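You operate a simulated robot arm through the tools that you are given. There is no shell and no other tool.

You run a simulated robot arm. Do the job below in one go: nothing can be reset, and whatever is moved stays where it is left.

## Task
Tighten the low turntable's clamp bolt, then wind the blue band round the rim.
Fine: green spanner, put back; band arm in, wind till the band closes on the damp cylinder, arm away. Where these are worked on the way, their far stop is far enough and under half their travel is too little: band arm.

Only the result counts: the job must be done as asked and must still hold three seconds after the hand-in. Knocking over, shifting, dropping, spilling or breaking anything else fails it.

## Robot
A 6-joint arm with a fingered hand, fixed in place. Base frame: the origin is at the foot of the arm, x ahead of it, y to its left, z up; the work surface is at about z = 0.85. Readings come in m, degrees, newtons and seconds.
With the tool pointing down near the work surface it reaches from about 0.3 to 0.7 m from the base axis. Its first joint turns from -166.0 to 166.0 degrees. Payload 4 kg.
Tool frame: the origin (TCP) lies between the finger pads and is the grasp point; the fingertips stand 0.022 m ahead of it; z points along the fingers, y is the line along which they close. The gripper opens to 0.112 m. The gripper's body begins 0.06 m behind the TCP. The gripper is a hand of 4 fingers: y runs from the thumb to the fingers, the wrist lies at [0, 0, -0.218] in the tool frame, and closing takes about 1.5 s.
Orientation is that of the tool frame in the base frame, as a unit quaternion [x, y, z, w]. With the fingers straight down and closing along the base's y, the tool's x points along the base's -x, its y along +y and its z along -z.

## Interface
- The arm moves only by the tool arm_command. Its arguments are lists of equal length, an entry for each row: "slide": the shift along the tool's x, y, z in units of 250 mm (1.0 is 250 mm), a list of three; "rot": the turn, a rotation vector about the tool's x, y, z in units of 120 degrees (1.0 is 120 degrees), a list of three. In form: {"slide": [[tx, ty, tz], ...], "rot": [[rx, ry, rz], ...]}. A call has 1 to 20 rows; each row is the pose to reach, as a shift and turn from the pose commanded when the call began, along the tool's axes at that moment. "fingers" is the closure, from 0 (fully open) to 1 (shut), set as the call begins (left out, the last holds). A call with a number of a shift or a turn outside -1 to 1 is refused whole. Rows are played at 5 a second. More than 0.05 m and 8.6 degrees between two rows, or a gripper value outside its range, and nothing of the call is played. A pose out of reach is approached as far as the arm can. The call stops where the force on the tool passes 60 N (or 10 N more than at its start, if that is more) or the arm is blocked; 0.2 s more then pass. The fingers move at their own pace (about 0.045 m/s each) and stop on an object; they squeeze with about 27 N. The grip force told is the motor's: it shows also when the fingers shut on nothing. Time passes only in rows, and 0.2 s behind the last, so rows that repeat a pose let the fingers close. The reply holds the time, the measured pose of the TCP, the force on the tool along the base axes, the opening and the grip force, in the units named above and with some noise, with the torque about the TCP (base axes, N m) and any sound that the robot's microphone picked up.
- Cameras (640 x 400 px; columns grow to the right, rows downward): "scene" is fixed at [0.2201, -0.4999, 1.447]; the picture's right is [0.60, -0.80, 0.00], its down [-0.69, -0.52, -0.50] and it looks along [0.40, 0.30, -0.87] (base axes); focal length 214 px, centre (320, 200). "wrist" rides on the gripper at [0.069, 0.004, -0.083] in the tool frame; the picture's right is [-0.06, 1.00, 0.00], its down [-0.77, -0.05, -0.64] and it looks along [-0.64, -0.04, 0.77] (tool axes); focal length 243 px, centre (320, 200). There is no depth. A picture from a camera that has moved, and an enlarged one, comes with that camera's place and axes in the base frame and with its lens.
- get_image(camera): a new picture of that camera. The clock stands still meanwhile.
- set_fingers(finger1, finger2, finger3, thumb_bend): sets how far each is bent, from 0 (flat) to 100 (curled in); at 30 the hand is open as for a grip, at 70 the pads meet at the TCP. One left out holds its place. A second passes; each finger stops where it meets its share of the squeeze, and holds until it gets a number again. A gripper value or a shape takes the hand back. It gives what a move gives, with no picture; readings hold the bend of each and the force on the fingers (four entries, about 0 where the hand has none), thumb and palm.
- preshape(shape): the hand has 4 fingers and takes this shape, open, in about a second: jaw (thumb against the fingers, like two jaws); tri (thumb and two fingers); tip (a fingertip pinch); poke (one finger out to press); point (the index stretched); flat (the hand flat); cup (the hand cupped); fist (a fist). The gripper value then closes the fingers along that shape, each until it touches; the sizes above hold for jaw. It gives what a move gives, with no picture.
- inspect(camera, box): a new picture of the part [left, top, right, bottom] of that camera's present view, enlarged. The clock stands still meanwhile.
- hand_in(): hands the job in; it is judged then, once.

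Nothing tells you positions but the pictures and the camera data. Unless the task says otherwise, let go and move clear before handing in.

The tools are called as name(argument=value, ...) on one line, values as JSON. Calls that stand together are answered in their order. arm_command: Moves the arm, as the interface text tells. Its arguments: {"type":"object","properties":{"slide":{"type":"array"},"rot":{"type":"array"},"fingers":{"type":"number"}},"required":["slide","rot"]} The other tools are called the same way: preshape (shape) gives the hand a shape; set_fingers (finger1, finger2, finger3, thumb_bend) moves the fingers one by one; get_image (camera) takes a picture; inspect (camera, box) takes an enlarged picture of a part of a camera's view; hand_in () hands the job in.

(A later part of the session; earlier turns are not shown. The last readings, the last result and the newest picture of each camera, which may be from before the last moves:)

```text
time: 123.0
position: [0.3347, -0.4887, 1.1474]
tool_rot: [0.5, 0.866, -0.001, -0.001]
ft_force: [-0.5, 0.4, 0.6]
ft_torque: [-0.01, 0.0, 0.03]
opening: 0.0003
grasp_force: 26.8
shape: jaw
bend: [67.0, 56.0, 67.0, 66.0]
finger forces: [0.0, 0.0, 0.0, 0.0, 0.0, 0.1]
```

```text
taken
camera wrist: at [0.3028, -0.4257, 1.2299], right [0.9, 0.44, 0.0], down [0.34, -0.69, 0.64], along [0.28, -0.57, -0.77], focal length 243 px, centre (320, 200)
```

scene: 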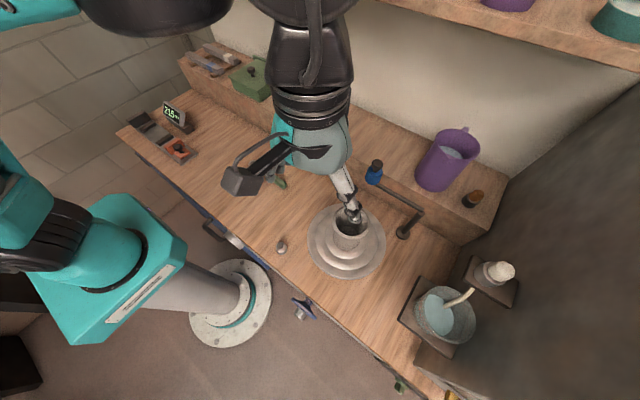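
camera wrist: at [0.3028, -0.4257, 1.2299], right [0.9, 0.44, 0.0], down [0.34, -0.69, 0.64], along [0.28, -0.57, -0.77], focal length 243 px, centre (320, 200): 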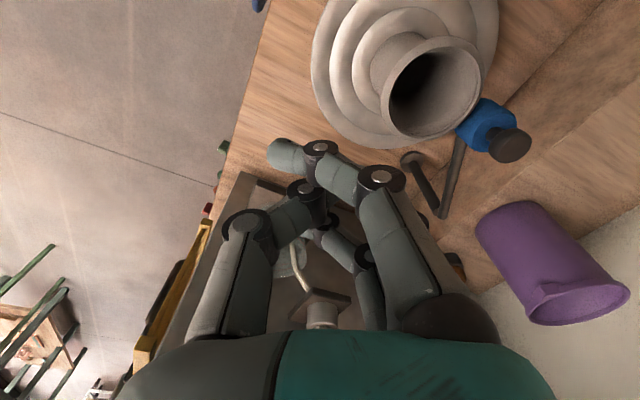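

arm_command(slide=[[0, 0, 0], [0, 0, 0], [0, 0, 0.18], [0, 0, 0.36], [0, 0, 0.54], [0, 0, 0.66], [0, 0, 0.72], [0, 0, 0.72]], rot=[[-0.0625, 0, 0], [-0.125, 0, 0], [-0.125, 0, 0], [-0.125, 0, 0], [-0.125, 0, 0], [-0.125, 0, 0], [-0.125, 0, 0], [-0.125, 0, 0]])

get_image(camera="wrist")

inspect(camera="scene", box=[270, 170, 430, 300])

```text
time: 124.8
position: [0.3331, -0.4861, 0.9672]
tool_rot: [0.495, 0.859, 0.113, 0.065]
ft_force: [-0.1, -0.1, 0.2]
ft_torque: [0.01, 0.01, 0.01]
opening: 0.0001
grasp_force: 27.5
shape: jaw
bend: [67.0, 56.0, 67.0, 66.0]
finger forces: [0.0, 0.1, 0.0, 0.0, 0.0, 0.1]
out of reach, approached as far as the arm can: row 1, 2, 3
```

```text
taken
camera wrist: at [0.2845, -0.4362, 1.0481], right [0.87, 0.43, 0.26], down [0.2, -0.77, 0.61], along [0.46, -0.47, -0.75], focal length 243 px, centre (320, 200)
```

wrist: 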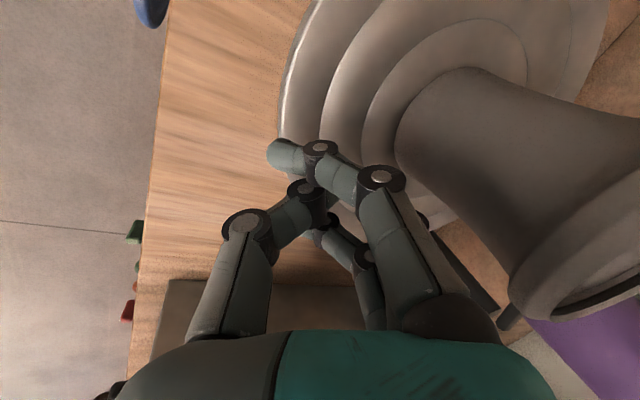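

```text
3.08 times, centred on (350, 235) of scene
camera zoom: at [0.2201, -0.4999, 1.447], right [0.6, -0.8, 0.0], down [-0.69, -0.52, -0.5], along [0.4, 0.3, -0.87], focal length 660 px, centre (228, 92)
```

zoom: 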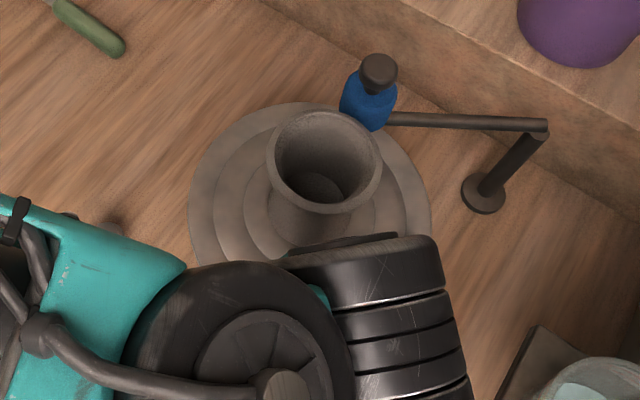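

arm_command(slide=[[0, -0.009, 0.0335], [0, -0.0178, 0.0665], [0, -0.0178, 0.0665]], rot=[[0, 0, 0], [0, 0, 0], [0, 0, 0]])

inspect(camera="wrist", box=[200, 60, 440, 260])

```text
time: 125.7
position: [0.3341, -0.4887, 0.9517]
tool_rot: [0.495, 0.859, 0.113, 0.066]
ft_force: [-0.6, -1.1, 20.0]
ft_torque: [0.17, -0.28, -0.02]
opening: 0.0
grasp_force: 27.3
shape: jaw
bend: [67.0, 59.0, 67.0, 66.0]
finger forces: [0.0, 0.0, 0.1, 0.0, 0.0, 0.0]
```

```text
2.00 times, centred on (320, 160) of wrist
camera zoom: at [0.2842, -0.436, 1.0324], right [0.87, 0.43, 0.26], down [0.2, -0.77, 0.61], along [0.46, -0.48, -0.75], focal length 485 px, centre (320, 280)
```

zoom: 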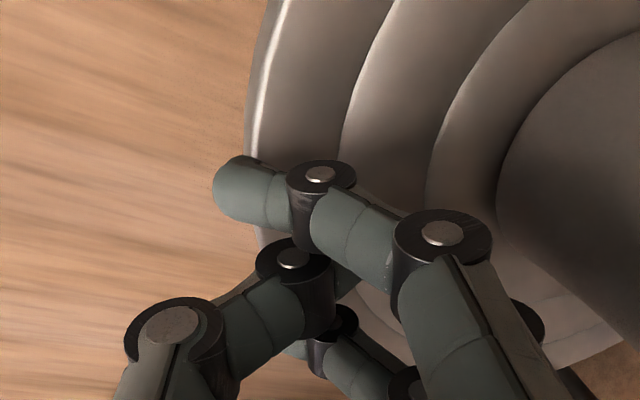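

The fingers rest on the plate with about 20 N. I'll test a short clockwise sweep of 30° about the turntable's centre and look for the band following.

arm_command(slide=[[0.0368, 0.0019, 0.0005], [0.0733, 0.0074, 0.002], [0.1089, 0.0167, 0.0045], [0.1433, 0.0294, 0.0079], [0.1762, 0.0456, 0.0122], [0.1762, 0.0456, 0.0122]], rot=[[0, -0.0129, 0.0483], [0, -0.0259, 0.0966], [0, -0.0388, 0.1449], [0, -0.0518, 0.1932], [0, -0.0647, 0.2415], [0, -0.0647, 0.2415]])

inspect(camera="scene", box=[300, 170, 430, 280])

inspect(camera="scene", box=[340, 180, 380, 220])

```text
time: 127.0
position: [0.3198, -0.4433, 0.9515]
tool_rot: [0.702, 0.7, 0.093, 0.092]
ft_force: [-0.6, -3.5, 28.2]
ft_torque: [-0.06, -0.5, -0.1]
opening: 0.0
grasp_force: 26.9
shape: jaw
bend: [67.0, 61.0, 67.0, 67.0]
finger forces: [0.1, 43.2, 0.1, 0.0, 0.0, 0.1]
```

```text
3.64 times, centred on (365, 225) of scene
camera zoom: at [0.2201, -0.4999, 1.447], right [0.6, -0.8, 0.0], down [-0.69, -0.52, -0.5], along [0.4, 0.3, -0.87], focal length 780 px, centre (156, 109)
```

zoom: 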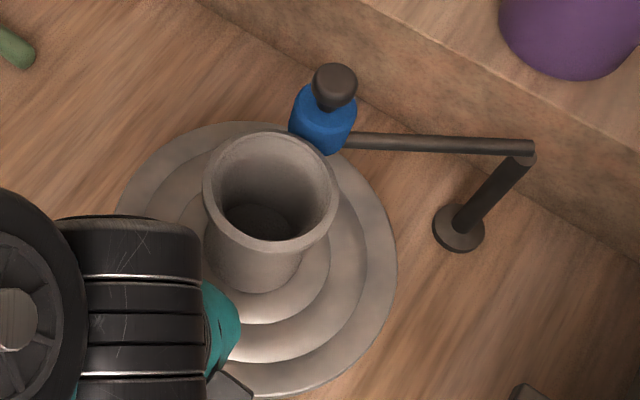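

```text
10.00 times, centred on (360, 200) of scene
camera zoom: at [0.2201, -0.4999, 1.447], right [0.6, -0.8, 0.0], down [-0.69, -0.52, -0.5], along [0.4, 0.3, -0.87], focal length 2145 px, centre (-80, 200)
```

zoom: 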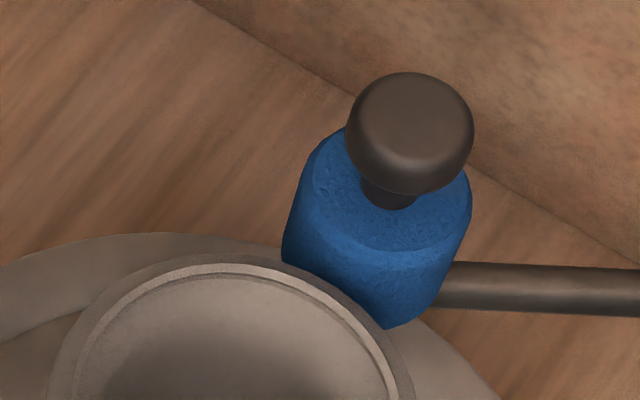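

The sideways force was small, so the plate is most likely turning with the fingers. I'll continue clockwise another 63° and look for the band.

arm_command(slide=[[0.0436, 0.0033, -0.002], [0.0866, 0.0109, 0.0], [0.1283, 0.0237, 0.0035], [0.1681, 0.0412, 0.0081], [0.2053, 0.0632, 0.014], [0.2396, 0.0896, 0.0211], [0.2702, 0.1196, 0.0292], [0.2968, 0.1531, 0.0381], [0.319, 0.1895, 0.0479], [0.319, 0.1895, 0.0479]], rot=[[0, -0.0151, 0.0563], [0, -0.0302, 0.1127], [0, -0.0453, 0.169], [0, -0.0604, 0.2254], [0, -0.0755, 0.2817], [0, -0.0906, 0.3381], [0, -0.1057, 0.3944], [0, -0.1208, 0.4508], [0, -0.1359, 0.5071], [0, -0.1359, 0.5071]])

inspect(camera="scene", box=[300, 170, 430, 280])

get_image(camera="wrist")

```text
time: 129.2
position: [0.3702, -0.3624, 0.9523]
tool_rot: [0.964, 0.231, 0.03, 0.126]
ft_force: [-5.6, -3.1, 19.3]
ft_torque: [-0.39, -0.03, -0.14]
opening: 0.0
grasp_force: 26.8
shape: jaw
bend: [67.0, 61.0, 67.0, 67.0]
finger forces: [0.0, 33.8, 0.1, 0.0, 0.0, 0.2]
```

```text
3.64 times, centred on (365, 225) of scene
camera zoom: at [0.2201, -0.4999, 1.447], right [0.6, -0.8, 0.0], down [-0.69, -0.52, -0.5], along [0.4, 0.3, -0.87], focal length 780 px, centre (156, 109)
```

zoom: 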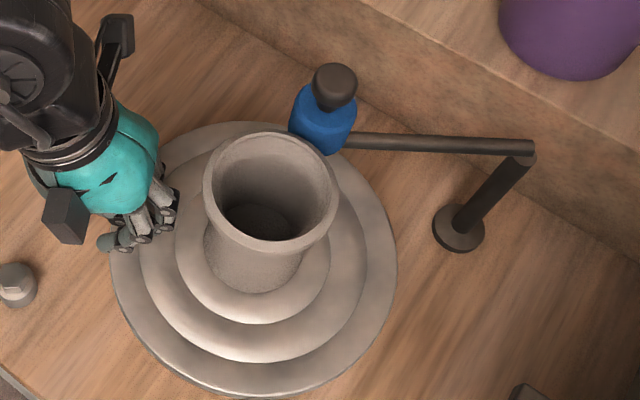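

```text
taken
camera wrist: at [0.4243, -0.3167, 1.0319], right [0.38, -0.89, 0.26], down [-0.78, -0.16, 0.61], along [-0.5, -0.43, -0.75], focal length 243 px, centre (320, 200)
```

wrist: 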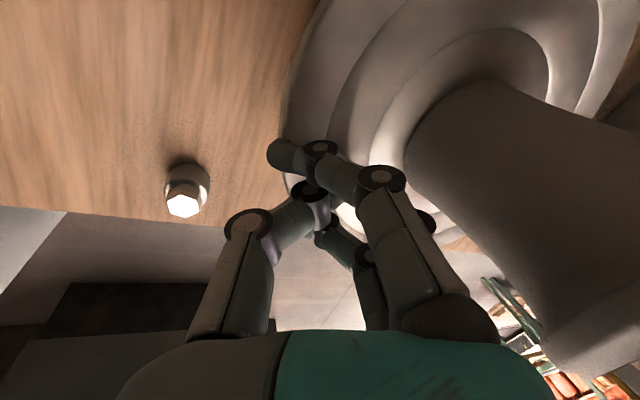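

inspect(camera="scene", box=[336, 230, 366, 250])

inspect(camera="scene", box=[370, 210, 400, 240])

inspect(camera="scene", box=[345, 185, 385, 215])

```text
16.00 times, centred on (351, 240) of scene
camera zoom: at [0.2201, -0.4999, 1.447], right [0.6, -0.8, 0.0], down [-0.69, -0.52, -0.5], along [0.4, 0.3, -0.87], focal length 3432 px, centre (-176, -440)
```

zoom: 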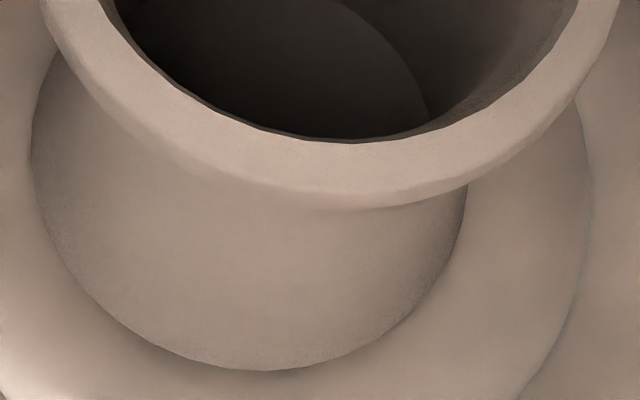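

```text
13.33 times, centred on (385, 225) of scene
camera zoom: at [0.2201, -0.4999, 1.447], right [0.6, -0.8, 0.0], down [-0.69, -0.52, -0.5], along [0.4, 0.3, -0.87], focal length 2860 px, centre (-547, -133)
```

zoom: 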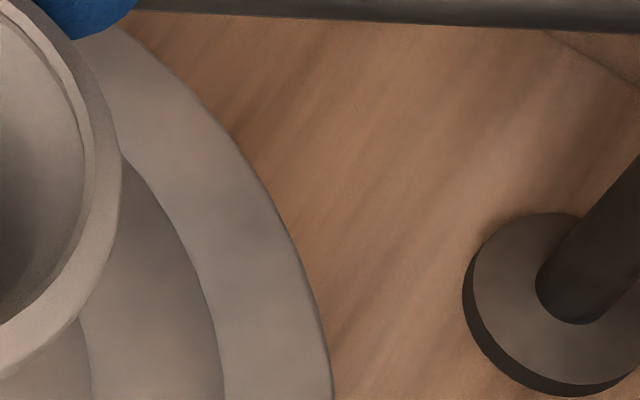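

```text
13.33 times, centred on (365, 200) of scene
camera zoom: at [0.2201, -0.4999, 1.447], right [0.6, -0.8, 0.0], down [-0.69, -0.52, -0.5], along [0.4, 0.3, -0.87], focal length 2860 px, centre (-280, 200)
```

zoom: 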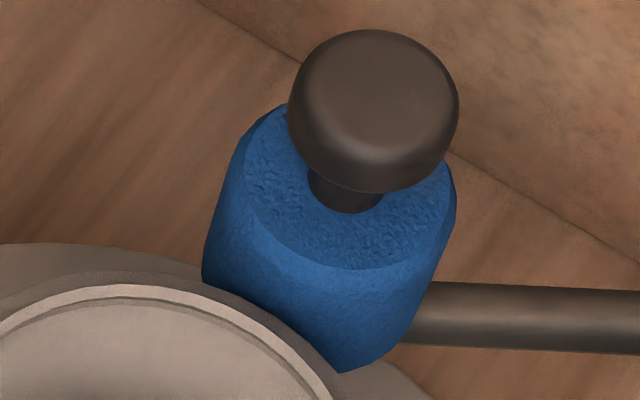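

I can't yet tell whether the plate turns. The rim has slight facets I can use as markers, so I'll sweep 28° the other way and compare.

arm_command(slide=[[-0.0439, 0.0026, 0.0007], [-0.0871, 0.0103, 0.0028], [-0.129, 0.0231, 0.0062], [-0.169, 0.0407, 0.0109], [-0.169, 0.0407, 0.0109]], rot=[[0, 0.0151, -0.0563], [0, 0.0302, -0.1127], [0, 0.0453, -0.169], [0, 0.0604, -0.2254], [0, 0.0604, -0.2254]])

inspect(camera="scene", box=[336, 230, 366, 250])

inspect(camera="scene", box=[370, 210, 400, 240])

inspect(camera="scene", box=[300, 170, 430, 280])

```text
time: 130.4
position: [0.338, -0.3914, 0.9518]
tool_rot: [0.879, 0.459, 0.059, 0.114]
ft_force: [-1.0, 1.1, 17.2]
ft_torque: [-0.16, -0.24, 0.01]
opening: 0.0001
grasp_force: 26.9
shape: jaw
bend: [67.0, 61.0, 67.0, 67.0]
finger forces: [0.0, 0.0, 0.0, 0.0, 0.0, 0.0]
```

```text
16.00 times, centred on (351, 240) of scene
camera zoom: at [0.2201, -0.4999, 1.447], right [0.6, -0.8, 0.0], down [-0.69, -0.52, -0.5], along [0.4, 0.3, -0.87], focal length 3432 px, centre (-176, -440)
```

zoom: 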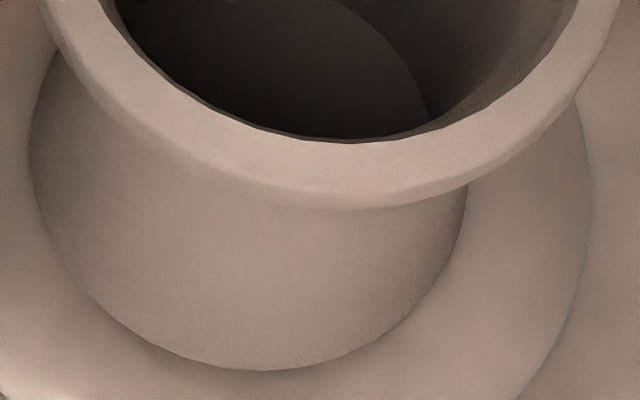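

```text
13.33 times, centred on (385, 225) of scene
camera zoom: at [0.2201, -0.4999, 1.447], right [0.6, -0.8, 0.0], down [-0.69, -0.52, -0.5], along [0.4, 0.3, -0.87], focal length 2860 px, centre (-547, -133)
```

zoom: 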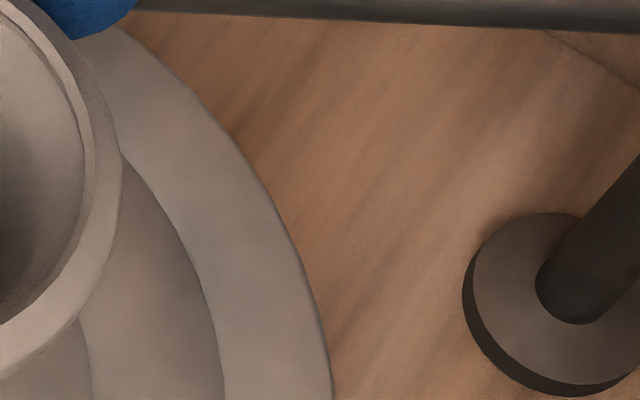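

```text
3.64 times, centred on (365, 225) of scene
camera zoom: at [0.2201, -0.4999, 1.447], right [0.6, -0.8, 0.0], down [-0.69, -0.52, -0.5], along [0.4, 0.3, -0.87], focal length 780 px, centre (156, 109)
```

zoom: 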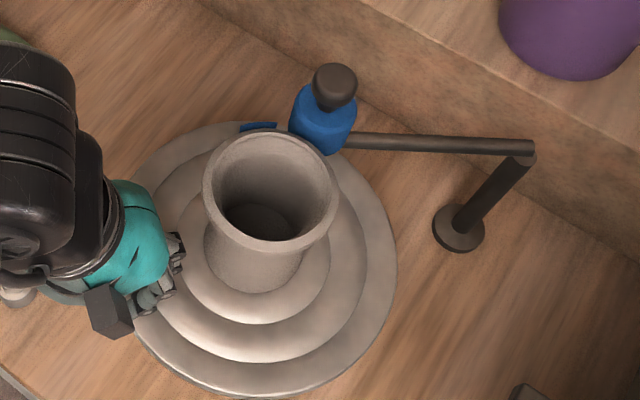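

A blue band segment has appeared beside the roll after the counter-clockwise sweep, so counter-clockwise is the winding direction. I'll zoom in on it.

inspect(camera="scene", box=[325, 180, 385, 220])

get_image(camera="wrist")

```text
10.00 times, centred on (355, 200) of scene
camera zoom: at [0.2201, -0.4999, 1.447], right [0.6, -0.8, 0.0], down [-0.69, -0.52, -0.5], along [0.4, 0.3, -0.87], focal length 2145 px, centre (-30, 200)
```

zoom: 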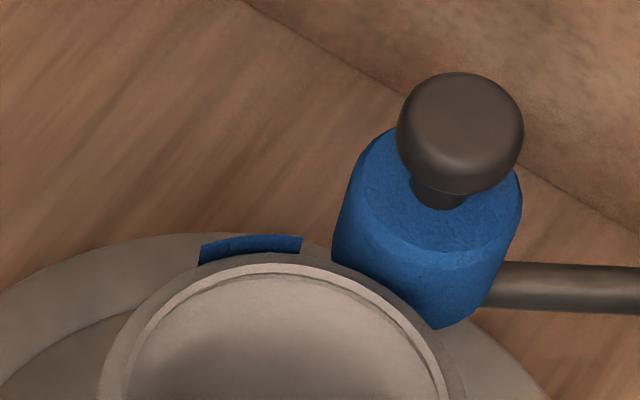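

```text
taken
camera wrist: at [0.3633, -0.3257, 1.032], right [0.75, -0.6, 0.26], down [-0.61, -0.51, 0.61], along [-0.24, -0.62, -0.75], focal length 243 px, centre (320, 200)
```

wrist: 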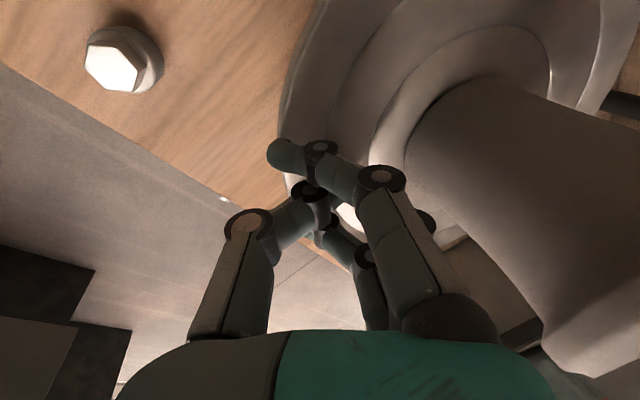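

Winding works counter-clockwise. I'll continue that way for 84°.

arm_command(slide=[[-0.0435, 0.0026, 0.0007], [-0.0863, 0.0102, 0.0027], [-0.1279, 0.0229, 0.0061], [-0.1675, 0.0404, 0.0108], [-0.2047, 0.0623, 0.0167], [-0.2387, 0.0885, 0.0237], [-0.2693, 0.1185, 0.0318], [-0.2958, 0.1519, 0.0407], [-0.3179, 0.1882, 0.0504], [-0.3353, 0.2268, 0.0608], [-0.3477, 0.2671, 0.0716], [-0.3549, 0.3086, 0.0827], [-0.3549, 0.3086, 0.0827]], rot=[[0, 0.0151, -0.0563], [0, 0.0302, -0.1127], [0, 0.0453, -0.169], [0, 0.0604, -0.2254], [0, 0.0755, -0.2817], [0, 0.0906, -0.3381], [0, 0.1057, -0.3944], [0, 0.1208, -0.4508], [0, 0.1359, -0.5071], [0, 0.151, -0.5634], [0, 0.1661, -0.6198], [0, 0.1812, -0.6761], [0, 0.1812, -0.6761]])

inspect(camera="scene", box=[300, 170, 430, 280])

get_image(camera="wrist")

```text
time: 133.2
position: [0.3522, -0.5106, 0.9512]
tool_rot: [0.346, 0.929, 0.121, 0.045]
ft_force: [2.7, 3.0, 22.2]
ft_torque: [0.44, -0.4, -0.01]
opening: 0.0
grasp_force: 27.2
shape: jaw
bend: [67.0, 57.0, 67.0, 67.0]
finger forces: [0.1, 31.6, 0.0, 0.0, 0.0, 0.0]
```

```text
3.64 times, centred on (365, 225) of scene
camera zoom: at [0.2201, -0.4999, 1.447], right [0.6, -0.8, 0.0], down [-0.69, -0.52, -0.5], along [0.4, 0.3, -0.87], focal length 780 px, centre (156, 109)
```

zoom: 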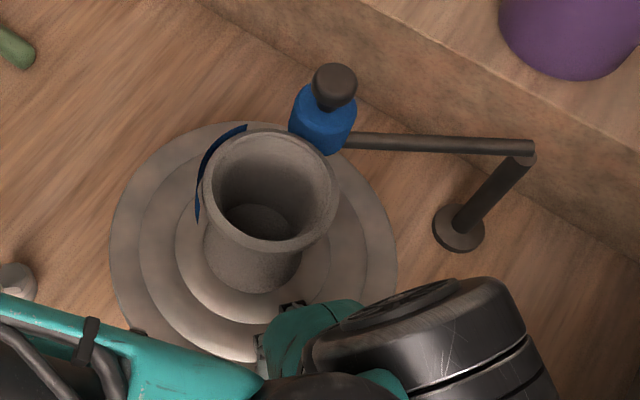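

```text
taken
camera wrist: at [0.2882, -0.4782, 1.0322], right [0.68, 0.69, 0.26], down [0.44, -0.66, 0.61], along [0.59, -0.3, -0.75], focal length 243 px, centre (320, 200)
```

wrist: 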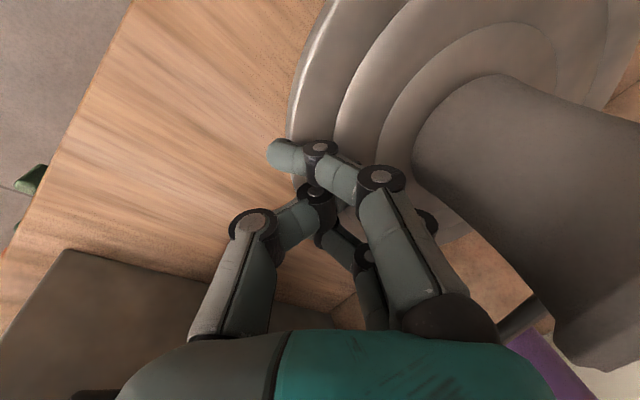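

The band is wrapping round with the cylinder, about 100° laid so far. I'll lift and swing back clockwise for the next stroke, staying wide of the cylinder.

arm_command(slide=[[0, -0.0231, -0.0684], [0, -0.0539, -0.1387], [0.0612, -0.0497, -0.1376], [0.1213, -0.0374, -0.1343], [0.179, -0.0172, -0.1288], [0.2332, 0.0107, -0.1214], [0.2828, 0.0455, -0.112], [0.327, 0.0867, -0.101], [0.3648, 0.1334, -0.0885], [0.3955, 0.1848, -0.0747], [0.4185, 0.2398, -0.06], [0.4333, 0.2973, -0.0446], [0.4333, 0.2973, -0.0446]], rot=[[0, 0, 0], [0, 0, 0], [0, -0.0173, 0.0644], [0, -0.0345, 0.1288], [0, -0.0518, 0.1932], [0, -0.069, 0.2576], [0, -0.0863, 0.322], [0, -0.1035, 0.3864], [0, -0.1208, 0.4508], [0, -0.138, 0.5151], [0, -0.1553, 0.5795], [0, -0.1725, 0.6439], [0, -0.1725, 0.6439]])

inspect(camera="scene", box=[300, 170, 430, 280])

```text
time: 136.1
position: [0.3156, -0.3871, 0.9814]
tool_rot: [0.863, 0.488, 0.063, 0.113]
ft_force: [-0.3, 0.9, 0.1]
ft_torque: [-0.04, 0.01, 0.0]
opening: 0.0
grasp_force: 27.8
shape: jaw
bend: [67.0, 55.0, 67.0, 67.0]
finger forces: [0.0, 0.1, 0.0, 0.0, 0.0, 0.1]
out of reach, approached as far as the arm can: row 2
```

```text
3.64 times, centred on (365, 225) of scene
camera zoom: at [0.2201, -0.4999, 1.447], right [0.6, -0.8, 0.0], down [-0.69, -0.52, -0.5], along [0.4, 0.3, -0.87], focal length 780 px, centre (156, 109)
```

zoom: 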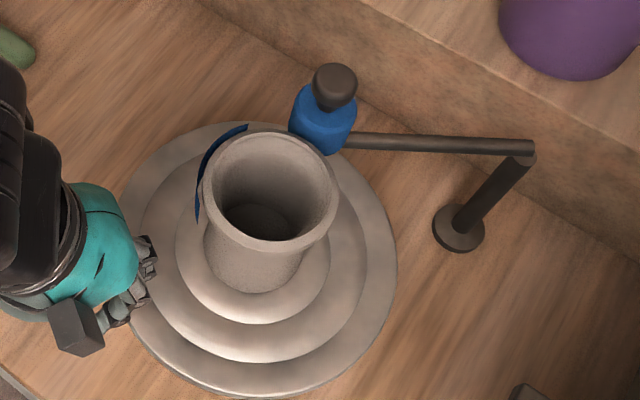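

arm_command(slide=[[0.0597, 0.0047, 0.0013], [0.1183, 0.0164, 0.0044], [0.1747, 0.0357, 0.0096], [0.2279, 0.0622, 0.0167], [0.2769, 0.0955, 0.0256], [0.3207, 0.1348, 0.0361], [0.3587, 0.1796, 0.0481], [0.3899, 0.2288, 0.0613], [0.414, 0.2819, 0.0755], [0.4304, 0.3374, 0.0904], [0.4304, 0.3374, 0.0904]], rot=[[0, -0.0168, 0.0628], [0, -0.0336, 0.1256], [0, -0.0505, 0.1884], [0, -0.0673, 0.2511], [0, -0.0841, 0.3139], [0, -0.1009, 0.3767], [0, -0.1178, 0.4395], [0, -0.1346, 0.5023], [0, -0.1514, 0.5651], [0, -0.1682, 0.6278], [0, -0.1682, 0.6278]])

inspect(camera="scene", box=[300, 150, 430, 280])

get_image(camera="wrist")

```text
time: 138.4
position: [0.4459, -0.3403, 0.9805]
tool_rot: [0.978, -0.164, -0.023, 0.129]
ft_force: [0.9, 0.4, -0.6]
ft_torque: [-0.01, 0.02, 0.03]
opening: 0.0001
grasp_force: 27.4
shape: jaw
bend: [67.0, 55.0, 67.0, 67.0]
finger forces: [0.1, 0.1, 0.0, 0.1, 0.1, 0.0]
```

```text
3.08 times, centred on (365, 215) of scene
camera zoom: at [0.2201, -0.4999, 1.447], right [0.6, -0.8, 0.0], down [-0.69, -0.52, -0.5], along [0.4, 0.3, -0.87], focal length 660 px, centre (182, 154)
```

zoom: 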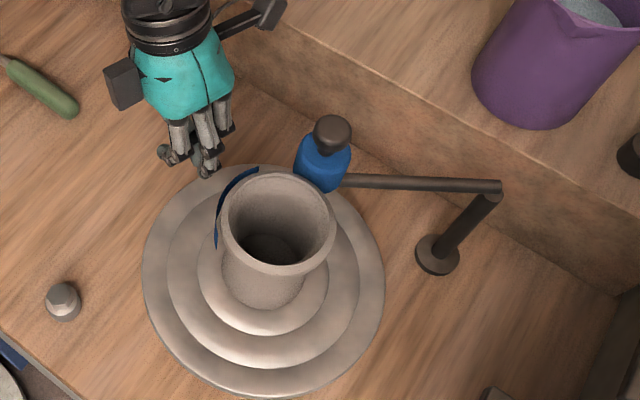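

```text
taken
camera wrist: at [0.5174, -0.347, 1.0607], right [-0.37, -0.89, 0.26], down [-0.65, 0.45, 0.61], along [-0.66, 0.06, -0.75], focal length 243 px, centre (320, 200)
```

wrist: 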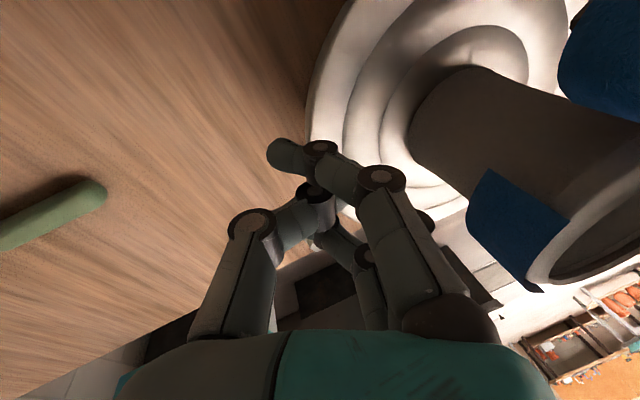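

The band strip is clearly on the rim. Lowering onto the plate again at a slightly larger radius.

arm_command(slide=[[0, 0.0118, 0.0384], [0, 0.0236, 0.0767], [0, 0.0354, 0.1151], [0, 0.0354, 0.1151]], rot=[[0, 0, 0], [0, 0, 0], [0, 0, 0], [0, 0, 0]])

```text
time: 139.4
position: [0.442, -0.3562, 0.9557]
tool_rot: [0.978, -0.163, -0.022, 0.129]
ft_force: [0.8, 0.6, -0.4]
ft_torque: [-0.02, 0.02, 0.01]
opening: 0.0001
grasp_force: 26.3
shape: jaw
bend: [67.0, 55.0, 67.0, 67.0]
finger forces: [0.1, 0.0, 0.0, 0.0, 0.0, 0.0]
```

arm_command(slide=[[0, -0.0018, 0.0068], [0, -0.0038, 0.0143], [0, -0.0038, 0.0143]], rot=[[0, 0, 0], [0, 0, 0], [0, 0, 0]])

```text
time: 140.2
position: [0.4419, -0.3548, 0.9525]
tool_rot: [0.978, -0.164, -0.021, 0.129]
ft_force: [0.7, 0.9, 5.8]
ft_torque: [-0.11, 0.03, 0.0]
opening: 0.0001
grasp_force: 27.3
shape: jaw
bend: [67.0, 55.0, 67.0, 67.0]
finger forces: [0.0, 0.0, 0.1, 0.1, 0.0, 0.0]
```

arm_command(slide=[[-0.0527, 0.0024, 0.0053], [-0.1044, 0.013, 0.0081], [-0.1541, 0.0304, 0.0128], [-0.2007, 0.0544, 0.0192], [-0.2435, 0.0844, 0.0272], [-0.2815, 0.1198, 0.0367], [-0.314, 0.1601, 0.0475], [-0.3405, 0.2042, 0.0593], [-0.3603, 0.2516, 0.072], [-0.373, 0.3011, 0.0853], [-0.3786, 0.3519, 0.0989], [-0.3767, 0.4029, 0.1126], [-0.3675, 0.4532, 0.126], [-0.3512, 0.5017, 0.1391], [-0.3512, 0.5017, 0.1391]], rot=[[0, 0.0173, -0.0644], [0, 0.0345, -0.1288], [0, 0.0518, -0.1932], [0, 0.069, -0.2576], [0, 0.0863, -0.322], [0, 0.1035, -0.3864], [0, 0.1208, -0.4508], [0, 0.138, -0.5151], [0, 0.1553, -0.5795], [0, 0.1725, -0.6439], [0, 0.1898, -0.7083], [0, 0.207, -0.7727], [0, 0.2243, -0.8371], [0, 0.2415, -0.9015], [0, 0.2415, -0.9015]])

inspect(camera="scene", box=[300, 170, 430, 280])

```text
time: 143.4
position: [0.3167, -0.4497, 0.9514]
tool_rot: [0.681, 0.72, 0.095, 0.089]
ft_force: [7.9, 1.8, 26.0]
ft_torque: [0.03, -0.83, 0.01]
opening: 0.0
grasp_force: 27.2
shape: jaw
bend: [67.0, 56.0, 67.0, 73.0]
finger forces: [0.0, 33.4, 0.0, 0.1, 0.1, 0.1]
```

```text
3.64 times, centred on (365, 225) of scene
camera zoom: at [0.2201, -0.4999, 1.447], right [0.6, -0.8, 0.0], down [-0.69, -0.52, -0.5], along [0.4, 0.3, -0.87], focal length 780 px, centre (156, 109)
```

zoom: 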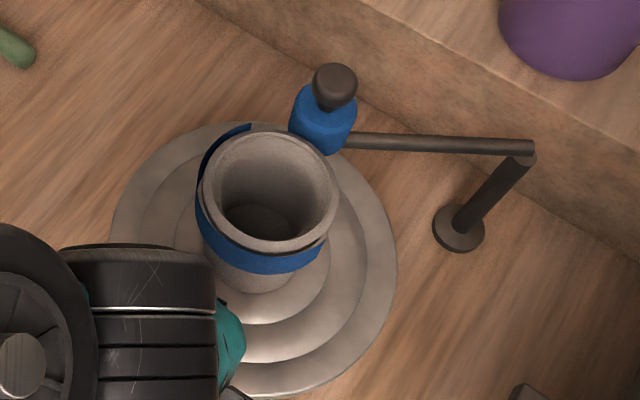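

The band has wrapped about 210°. Continuing counter-clockwise.

arm_command(slide=[[-0.0456, 0.0027, 0.0007], [-0.0905, 0.0107, 0.0029], [-0.134, 0.024, 0.0064], [-0.1756, 0.0423, 0.0113], [-0.2145, 0.0653, 0.0175], [-0.2503, 0.0928, 0.0249], [-0.2503, 0.0928, 0.0249]], rot=[[0, 0.0151, -0.0563], [0, 0.0302, -0.1127], [0, 0.0453, -0.169], [0, 0.0604, -0.2254], [0, 0.0755, -0.2817], [0, 0.0906, -0.3381], [0, 0.0906, -0.3381]])

inspect(camera="scene", box=[300, 170, 430, 280])

```text
time: 145.1
position: [0.342, -0.5107, 0.9516]
tool_rot: [0.379, 0.917, 0.12, 0.048]
ft_force: [3.7, 4.7, 23.6]
ft_torque: [0.58, -0.58, 0.01]
opening: 0.0001
grasp_force: 27.0
shape: jaw
bend: [67.0, 55.0, 67.0, 74.0]
finger forces: [0.0, 31.2, 0.0, 0.0, 0.1, 0.0]
```

```text
3.64 times, centred on (365, 225) of scene
camera zoom: at [0.2201, -0.4999, 1.447], right [0.6, -0.8, 0.0], down [-0.69, -0.52, -0.5], along [0.4, 0.3, -0.87], focal length 780 px, centre (156, 109)
```

zoom: 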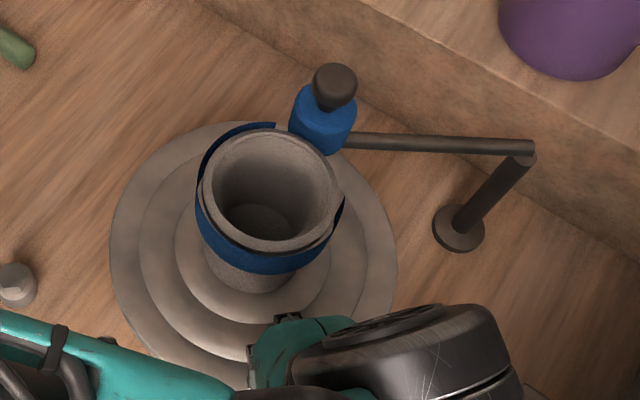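

About 266° is wrapped. I'll lift and swing back again for the last stroke.

arm_command(slide=[[0, -0.0154, -0.0663], [0, -0.0334, -0.1332], [0.0593, -0.0297, -0.1322], [0.1175, -0.0183, -0.1291], [0.1736, 0.0004, -0.1241], [0.2267, 0.0261, -0.1172], [0.2758, 0.0583, -0.1086], [0.3201, 0.0966, -0.0984], [0.3587, 0.1401, -0.0867], [0.3911, 0.1882, -0.0738], [0.4165, 0.24, -0.0599], [0.4347, 0.2946, -0.0453], [0.4347, 0.2946, -0.0453]], rot=[[0, 0, 0], [0, 0, 0], [0, -0.0164, 0.0612], [0, -0.0328, 0.1223], [0, -0.0492, 0.1835], [0, -0.0656, 0.2447], [0, -0.082, 0.3059], [0, -0.0983, 0.367], [0, -0.1147, 0.4282], [0, -0.1311, 0.4894], [0, -0.1475, 0.5506], [0, -0.1639, 0.6117], [0, -0.1639, 0.6117]])

```text
time: 147.8
position: [0.3143, -0.3855, 0.98]
tool_rot: [0.863, 0.487, 0.064, 0.113]
ft_force: [-1.5, -0.2, -0.1]
ft_torque: [0.01, 0.01, 0.03]
opening: 0.0002
grasp_force: 26.7
shape: jaw
bend: [67.0, 53.0, 67.0, 74.0]
finger forces: [0.1, 0.0, 0.1, 0.1, 0.0, 0.0]
```

arm_command(slide=[[0.0608, 0.0047, 0.0013], [0.1205, 0.0167, 0.0045], [0.1779, 0.0364, 0.0098], [0.2321, 0.0634, 0.017], [0.2819, 0.0972, 0.026], [0.3266, 0.1373, 0.0368], [0.3652, 0.1828, 0.049], [0.397, 0.233, 0.0624], [0.4215, 0.2869, 0.0769], [0.4382, 0.3436, 0.0921], [0.4382, 0.3436, 0.0921]], rot=[[0, -0.0168, 0.0628], [0, -0.0336, 0.1256], [0, -0.0505, 0.1884], [0, -0.0673, 0.2511], [0, -0.0841, 0.3139], [0, -0.1009, 0.3767], [0, -0.1178, 0.4395], [0, -0.1346, 0.5023], [0, -0.1514, 0.5651], [0, -0.1682, 0.6278], [0, -0.1682, 0.6278]])

inspect(camera="scene", box=[300, 150, 430, 280])

```text
time: 150.2
position: [0.4467, -0.3382, 0.9806]
tool_rot: [0.978, -0.165, -0.023, 0.129]
ft_force: [0.1, 0.6, -0.1]
ft_torque: [0.0, 0.01, 0.01]
opening: 0.0002
grasp_force: 26.8
shape: jaw
bend: [67.0, 53.0, 67.0, 74.0]
finger forces: [0.0, 0.0, 0.1, 0.1, 0.1, 0.1]
```

```text
3.08 times, centred on (365, 215) of scene
camera zoom: at [0.2201, -0.4999, 1.447], right [0.6, -0.8, 0.0], down [-0.69, -0.52, -0.5], along [0.4, 0.3, -0.87], focal length 660 px, centre (182, 154)
```

zoom: 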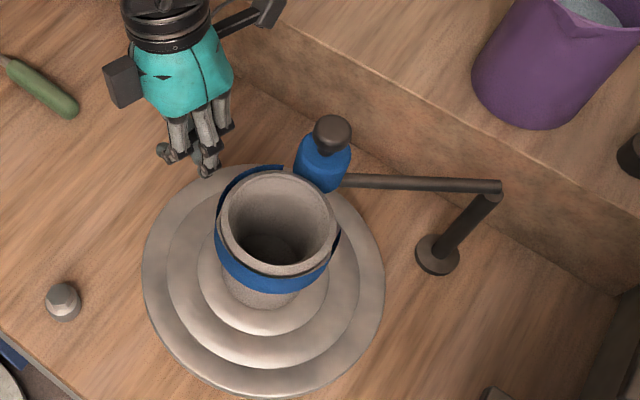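

arm_command(slide=[[0, 0.0135, 0.0424], [0, 0.0269, 0.0848], [0, 0.0404, 0.1272], [0, 0.0404, 0.1272]], rot=[[0, 0, 0], [0, 0, 0], [0, 0, 0], [0, 0, 0]])

```text
time: 151.2
position: [0.4411, -0.3559, 0.9519]
tool_rot: [0.978, -0.163, -0.022, 0.128]
ft_force: [0.5, 1.3, 2.3]
ft_torque: [-0.03, 0.0, 0.01]
opening: 0.0002
grasp_force: 26.9
shape: jaw
bend: [67.0, 53.0, 67.0, 74.0]
finger forces: [0.0, 0.0, 0.0, 0.0, 0.0, 0.0]
```

arm_command(slide=[[-0.052, 0.0019, 0.0067], [-0.103, 0.0124, 0.0095], [-0.152, 0.0296, 0.0142], [-0.198, 0.0533, 0.0205], [-0.2402, 0.0828, 0.0284], [-0.2777, 0.1178, 0.0378], [-0.3098, 0.1575, 0.0484], [-0.3359, 0.2011, 0.0601], [-0.3554, 0.2478, 0.0726], [-0.368, 0.2967, 0.0857], [-0.3735, 0.3468, 0.0991], [-0.3717, 0.3971, 0.1126], [-0.3626, 0.4467, 0.1259], [-0.3465, 0.4946, 0.1387], [-0.3465, 0.4946, 0.1387]], rot=[[0, 0.0173, -0.0644], [0, 0.0345, -0.1288], [0, 0.0518, -0.1932], [0, 0.069, -0.2576], [0, 0.0863, -0.322], [0, 0.1035, -0.3864], [0, 0.1208, -0.4508], [0, 0.138, -0.5151], [0, 0.1553, -0.5795], [0, 0.1725, -0.6439], [0, 0.1898, -0.7083], [0, 0.207, -0.7727], [0, 0.2243, -0.8371], [0, 0.2415, -0.9015], [0, 0.2415, -0.9015]])

inspect(camera="scene", box=[300, 170, 430, 280])

inspect(camera="scene", box=[325, 185, 385, 245])

```text
time: 154.4
position: [0.3169, -0.4489, 0.9513]
tool_rot: [0.681, 0.72, 0.095, 0.09]
ft_force: [6.0, 1.1, 24.1]
ft_torque: [0.03, -0.77, 0.03]
opening: 0.0
grasp_force: 26.5
shape: jaw
bend: [67.0, 55.0, 67.0, 74.0]
finger forces: [0.1, 34.5, 0.1, 0.1, 0.0, 0.0]
```

```text
3.64 times, centred on (365, 225) of scene
camera zoom: at [0.2201, -0.4999, 1.447], right [0.6, -0.8, 0.0], down [-0.69, -0.52, -0.5], along [0.4, 0.3, -0.87], focal length 780 px, centre (156, 109)
```

zoom: 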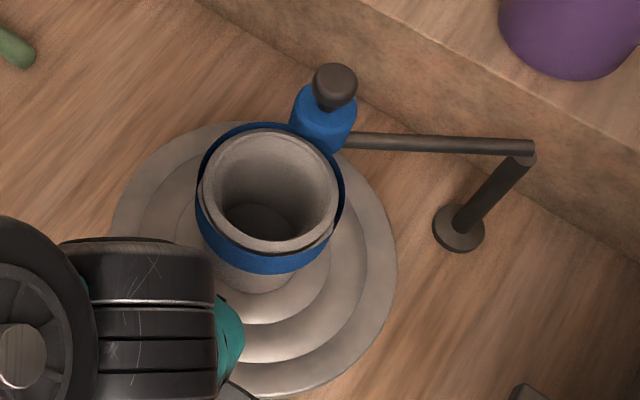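

```text
6.67 times, centred on (355, 215) of scene
camera zoom: at [0.2201, -0.4999, 1.447], right [0.6, -0.8, 0.0], down [-0.69, -0.52, -0.5], along [0.4, 0.3, -0.87], focal length 1430 px, centre (87, 100)
```

zoom: 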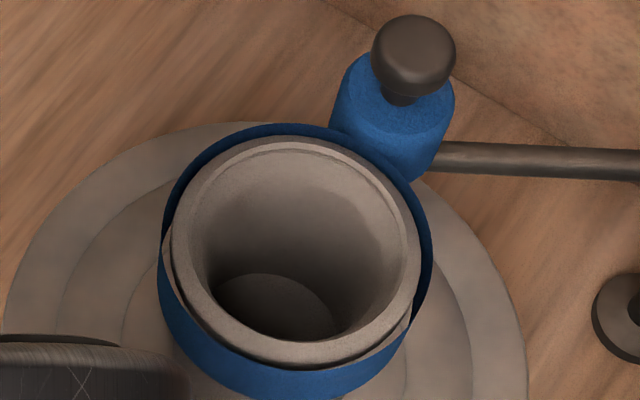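

The band now looks like it goes all the way round. I'll inspect it closely for any gap.

inspect(camera="scene", box=[350, 200, 376, 240])

inspect(camera="scene", box=[325, 185, 375, 215])

inspect(camera="scene", box=[325, 215, 375, 250])

get_image(camera="wrist")

```text
10.00 times, centred on (363, 220) of scene
camera zoom: at [0.2201, -0.4999, 1.447], right [0.6, -0.8, 0.0], down [-0.69, -0.52, -0.5], along [0.4, 0.3, -0.87], focal length 2145 px, centre (-110, 0)
```

zoom: 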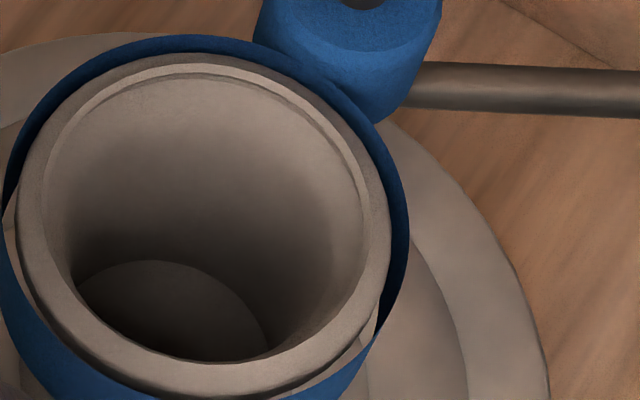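

```text
12.80 times, centred on (350, 200) of scene
camera zoom: at [0.2201, -0.4999, 1.447], right [0.6, -0.8, 0.0], down [-0.69, -0.52, -0.5], along [0.4, 0.3, -0.87], focal length 2745 px, centre (-64, 200)
```

zoom: 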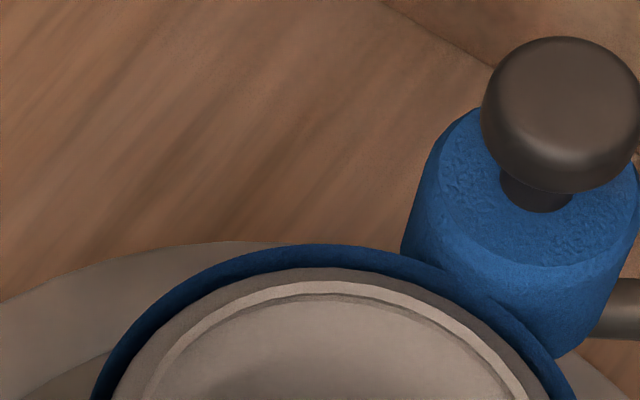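

```text
11.43 times, centred on (350, 232) of scene
camera zoom: at [0.2201, -0.4999, 1.447], right [0.6, -0.8, 0.0], down [-0.69, -0.52, -0.5], along [0.4, 0.3, -0.87], focal length 2451 px, centre (-23, -171)
```

zoom: 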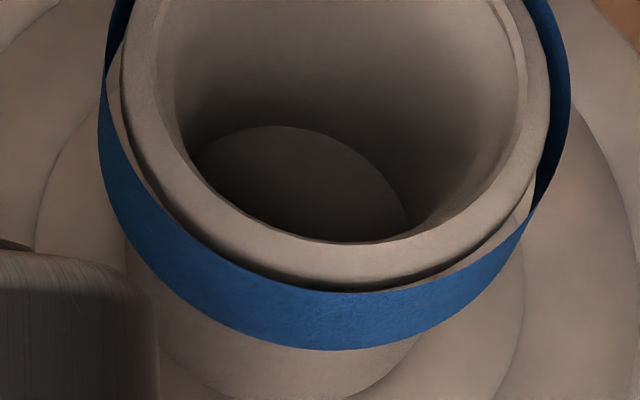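

```text
taken
camera wrist: at [0.2964, -0.3801, 1.0321], right [0.97, -0.01, 0.26], down [-0.17, -0.78, 0.61], along [0.19, -0.63, -0.75], focal length 243 px, centre (320, 200)
```

wrist: 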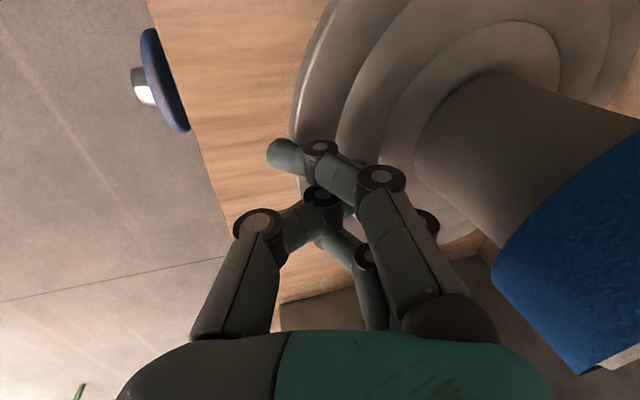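

The band forms a full closed ring around the cylinder. Now I'll lift off the plate and go back to the knob to swing the arm away.

arm_command(slide=[[0, -0.0154, -0.0663], [0, -0.0062, -0.2087], [0, 0.0352, -0.3632], [0, 0.0766, -0.5178], [0, 0.118, -0.6723], [0, 0.1387, -0.7496], [0, 0.1387, -0.7496]], rot=[[0, 0, 0], [0, 0, 0], [0, 0, 0], [0, 0, 0], [0, 0, 0], [0, 0, 0], [0, 0, 0]])

get_image(camera="wrist")

get_image(camera="scene")

```text
time: 156.1
position: [0.3019, -0.4487, 1.1408]
tool_rot: [0.683, 0.719, 0.094, 0.089]
ft_force: [0.3, -0.2, 0.2]
ft_torque: [0.0, 0.0, 0.0]
opening: 0.0001
grasp_force: 26.9
shape: jaw
bend: [67.0, 53.0, 67.0, 74.0]
finger forces: [0.0, 0.0, 0.0, 0.0, 0.0, 0.0]
```

```text
taken
camera wrist: at [0.2809, -0.3808, 1.2228], right [0.97, -0.01, 0.26], down [-0.17, -0.78, 0.61], along [0.19, -0.63, -0.75], focal length 243 px, centre (320, 200)
```

wrist: 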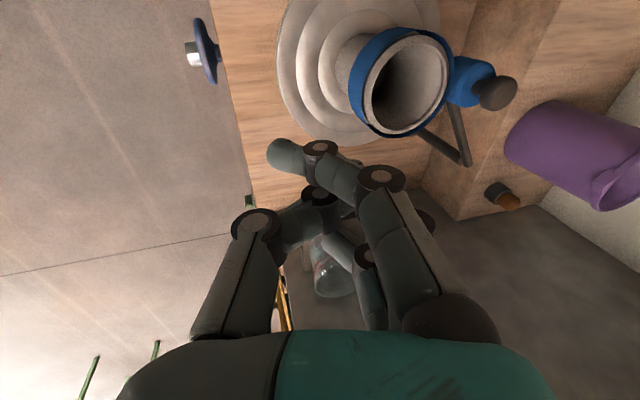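

```text
taken
```

scene: 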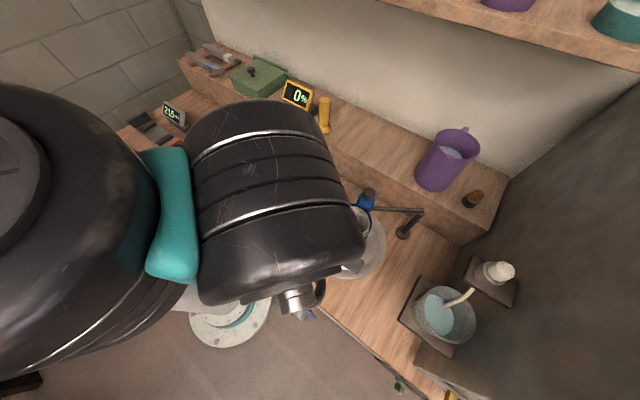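

inspect(camera="wrist", box=[330, 10, 530, 150])

inspect(camera="scene", box=[330, 180, 430, 280])

```text
2.86 times, centred on (430, 80) of wrist
camera zoom: at [0.2809, -0.3808, 1.2228], right [0.97, -0.01, 0.26], down [-0.17, -0.78, 0.61], along [0.19, -0.63, -0.75], focal length 693 px, centre (6, 543)
```

zoom: 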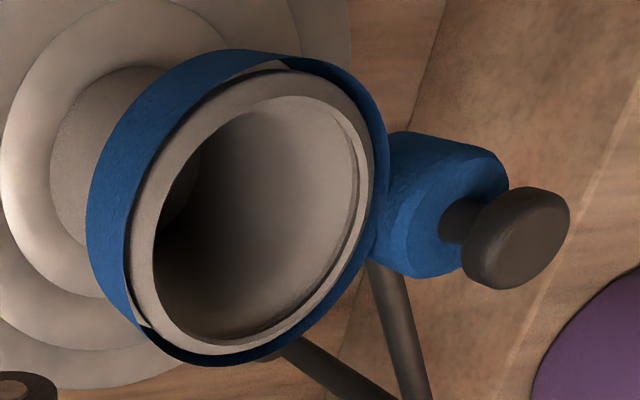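

```text
4.00 times, centred on (380, 230) of scene
camera zoom: at [0.2201, -0.4999, 1.447], right [0.6, -0.8, 0.0], down [-0.69, -0.52, -0.5], along [0.4, 0.3, -0.87], focal length 858 px, centre (80, 80)
```

zoom: 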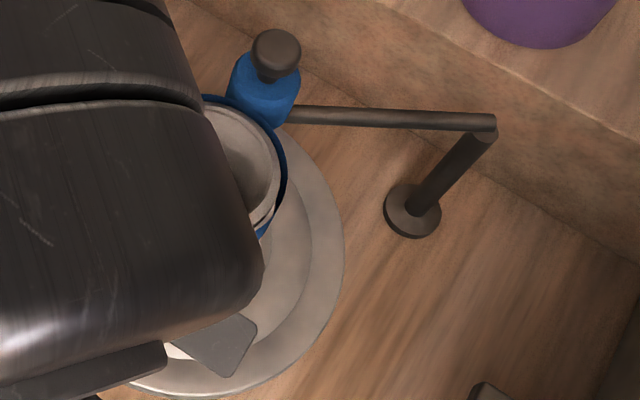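

The ring is closed all round. I'll move above the knob with the hand leaned as before and set the hooking finger shape.

arm_command(slide=[[0.0027, 0.1509, 0.04], [0.0054, 0.3018, 0.08], [0.0081, 0.4527, 0.12], [0.0108, 0.6036, 0.16], [0.0108, 0.6036, 0.16]], rot=[[-0.02, 0, 0.0065], [-0.04, 0, 0.013], [-0.06, 0, 0.0195], [-0.0833, 0, 0.026], [-0.0833, 0, 0.026]])

set_fingers(finger1=46, finger2=46, finger3=46, thumb_bend=60)

get_image(camera="wrist")

```text
time: 157.2
position: [0.4587, -0.4385, 1.1403]
tool_rot: [0.691, 0.69, 0.16, 0.146]
ft_force: [-0.4, -0.4, -1.3]
ft_torque: [-0.01, -0.02, 0.04]
opening: 0.0
grasp_force: 26.7
shape: jaw
bend: [67.0, 53.0, 67.0, 74.0]
finger forces: [0.1, 0.0, 0.0, 0.0, 0.0, 0.1]
```

```text
time: 158.2
position: [0.4585, -0.4383, 1.1403]
tool_rot: [0.691, 0.69, 0.159, 0.146]
ft_force: [0.8, 0.2, -0.1]
ft_torque: [-0.01, 0.01, -0.02]
opening: 0.0488
grasp_force: 0.1
shape: fingers
bend: [46.0, 46.0, 46.0, 60.0]
finger forces: [0.0, 0.0, 0.0, 0.0, 0.1, 0.1]
```

```text
taken
camera wrist: at [0.427, -0.3706, 1.219], right [0.91, -0.07, 0.42], down [-0.31, -0.78, 0.55], along [0.29, -0.63, -0.72], focal length 243 px, centre (320, 200)
```

wrist: 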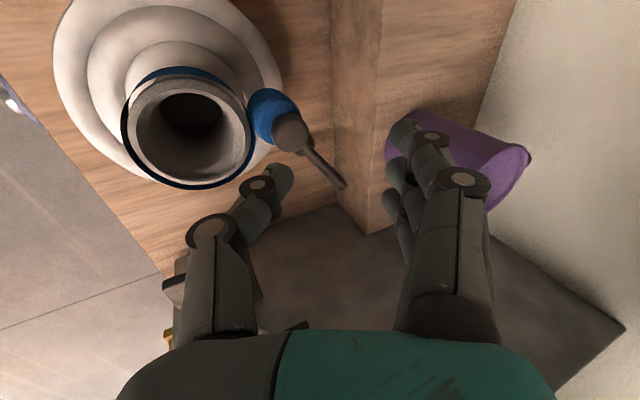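

arm_command(slide=[[-0.0036, -0.038, 0.082], [-0.0072, -0.0761, 0.164], [-0.0108, -0.1142, 0.246], [-0.0108, -0.1142, 0.246]], rot=[[0, 0, 0], [0, 0, 0], [0, 0, 0], [0, 0, 0]])

get_image(camera="wrist")

```text
time: 159.2
position: [0.4583, -0.4395, 1.0728]
tool_rot: [0.692, 0.689, 0.159, 0.145]
ft_force: [-0.3, -0.4, 0.2]
ft_torque: [0.01, 0.04, 0.0]
opening: 0.0486
grasp_force: 0.1
shape: fingers
bend: [46.0, 46.0, 46.0, 60.0]
finger forces: [0.1, 0.0, 0.1, 0.0, 0.0, 0.1]
```

```text
taken
camera wrist: at [0.4269, -0.3724, 1.1507], right [0.91, -0.07, 0.42], down [-0.31, -0.78, 0.55], along [0.29, -0.63, -0.72], focal length 243 px, centre (320, 200)
```

wrist: 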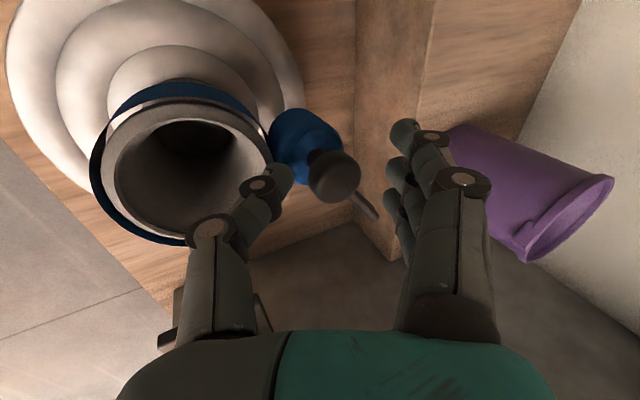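

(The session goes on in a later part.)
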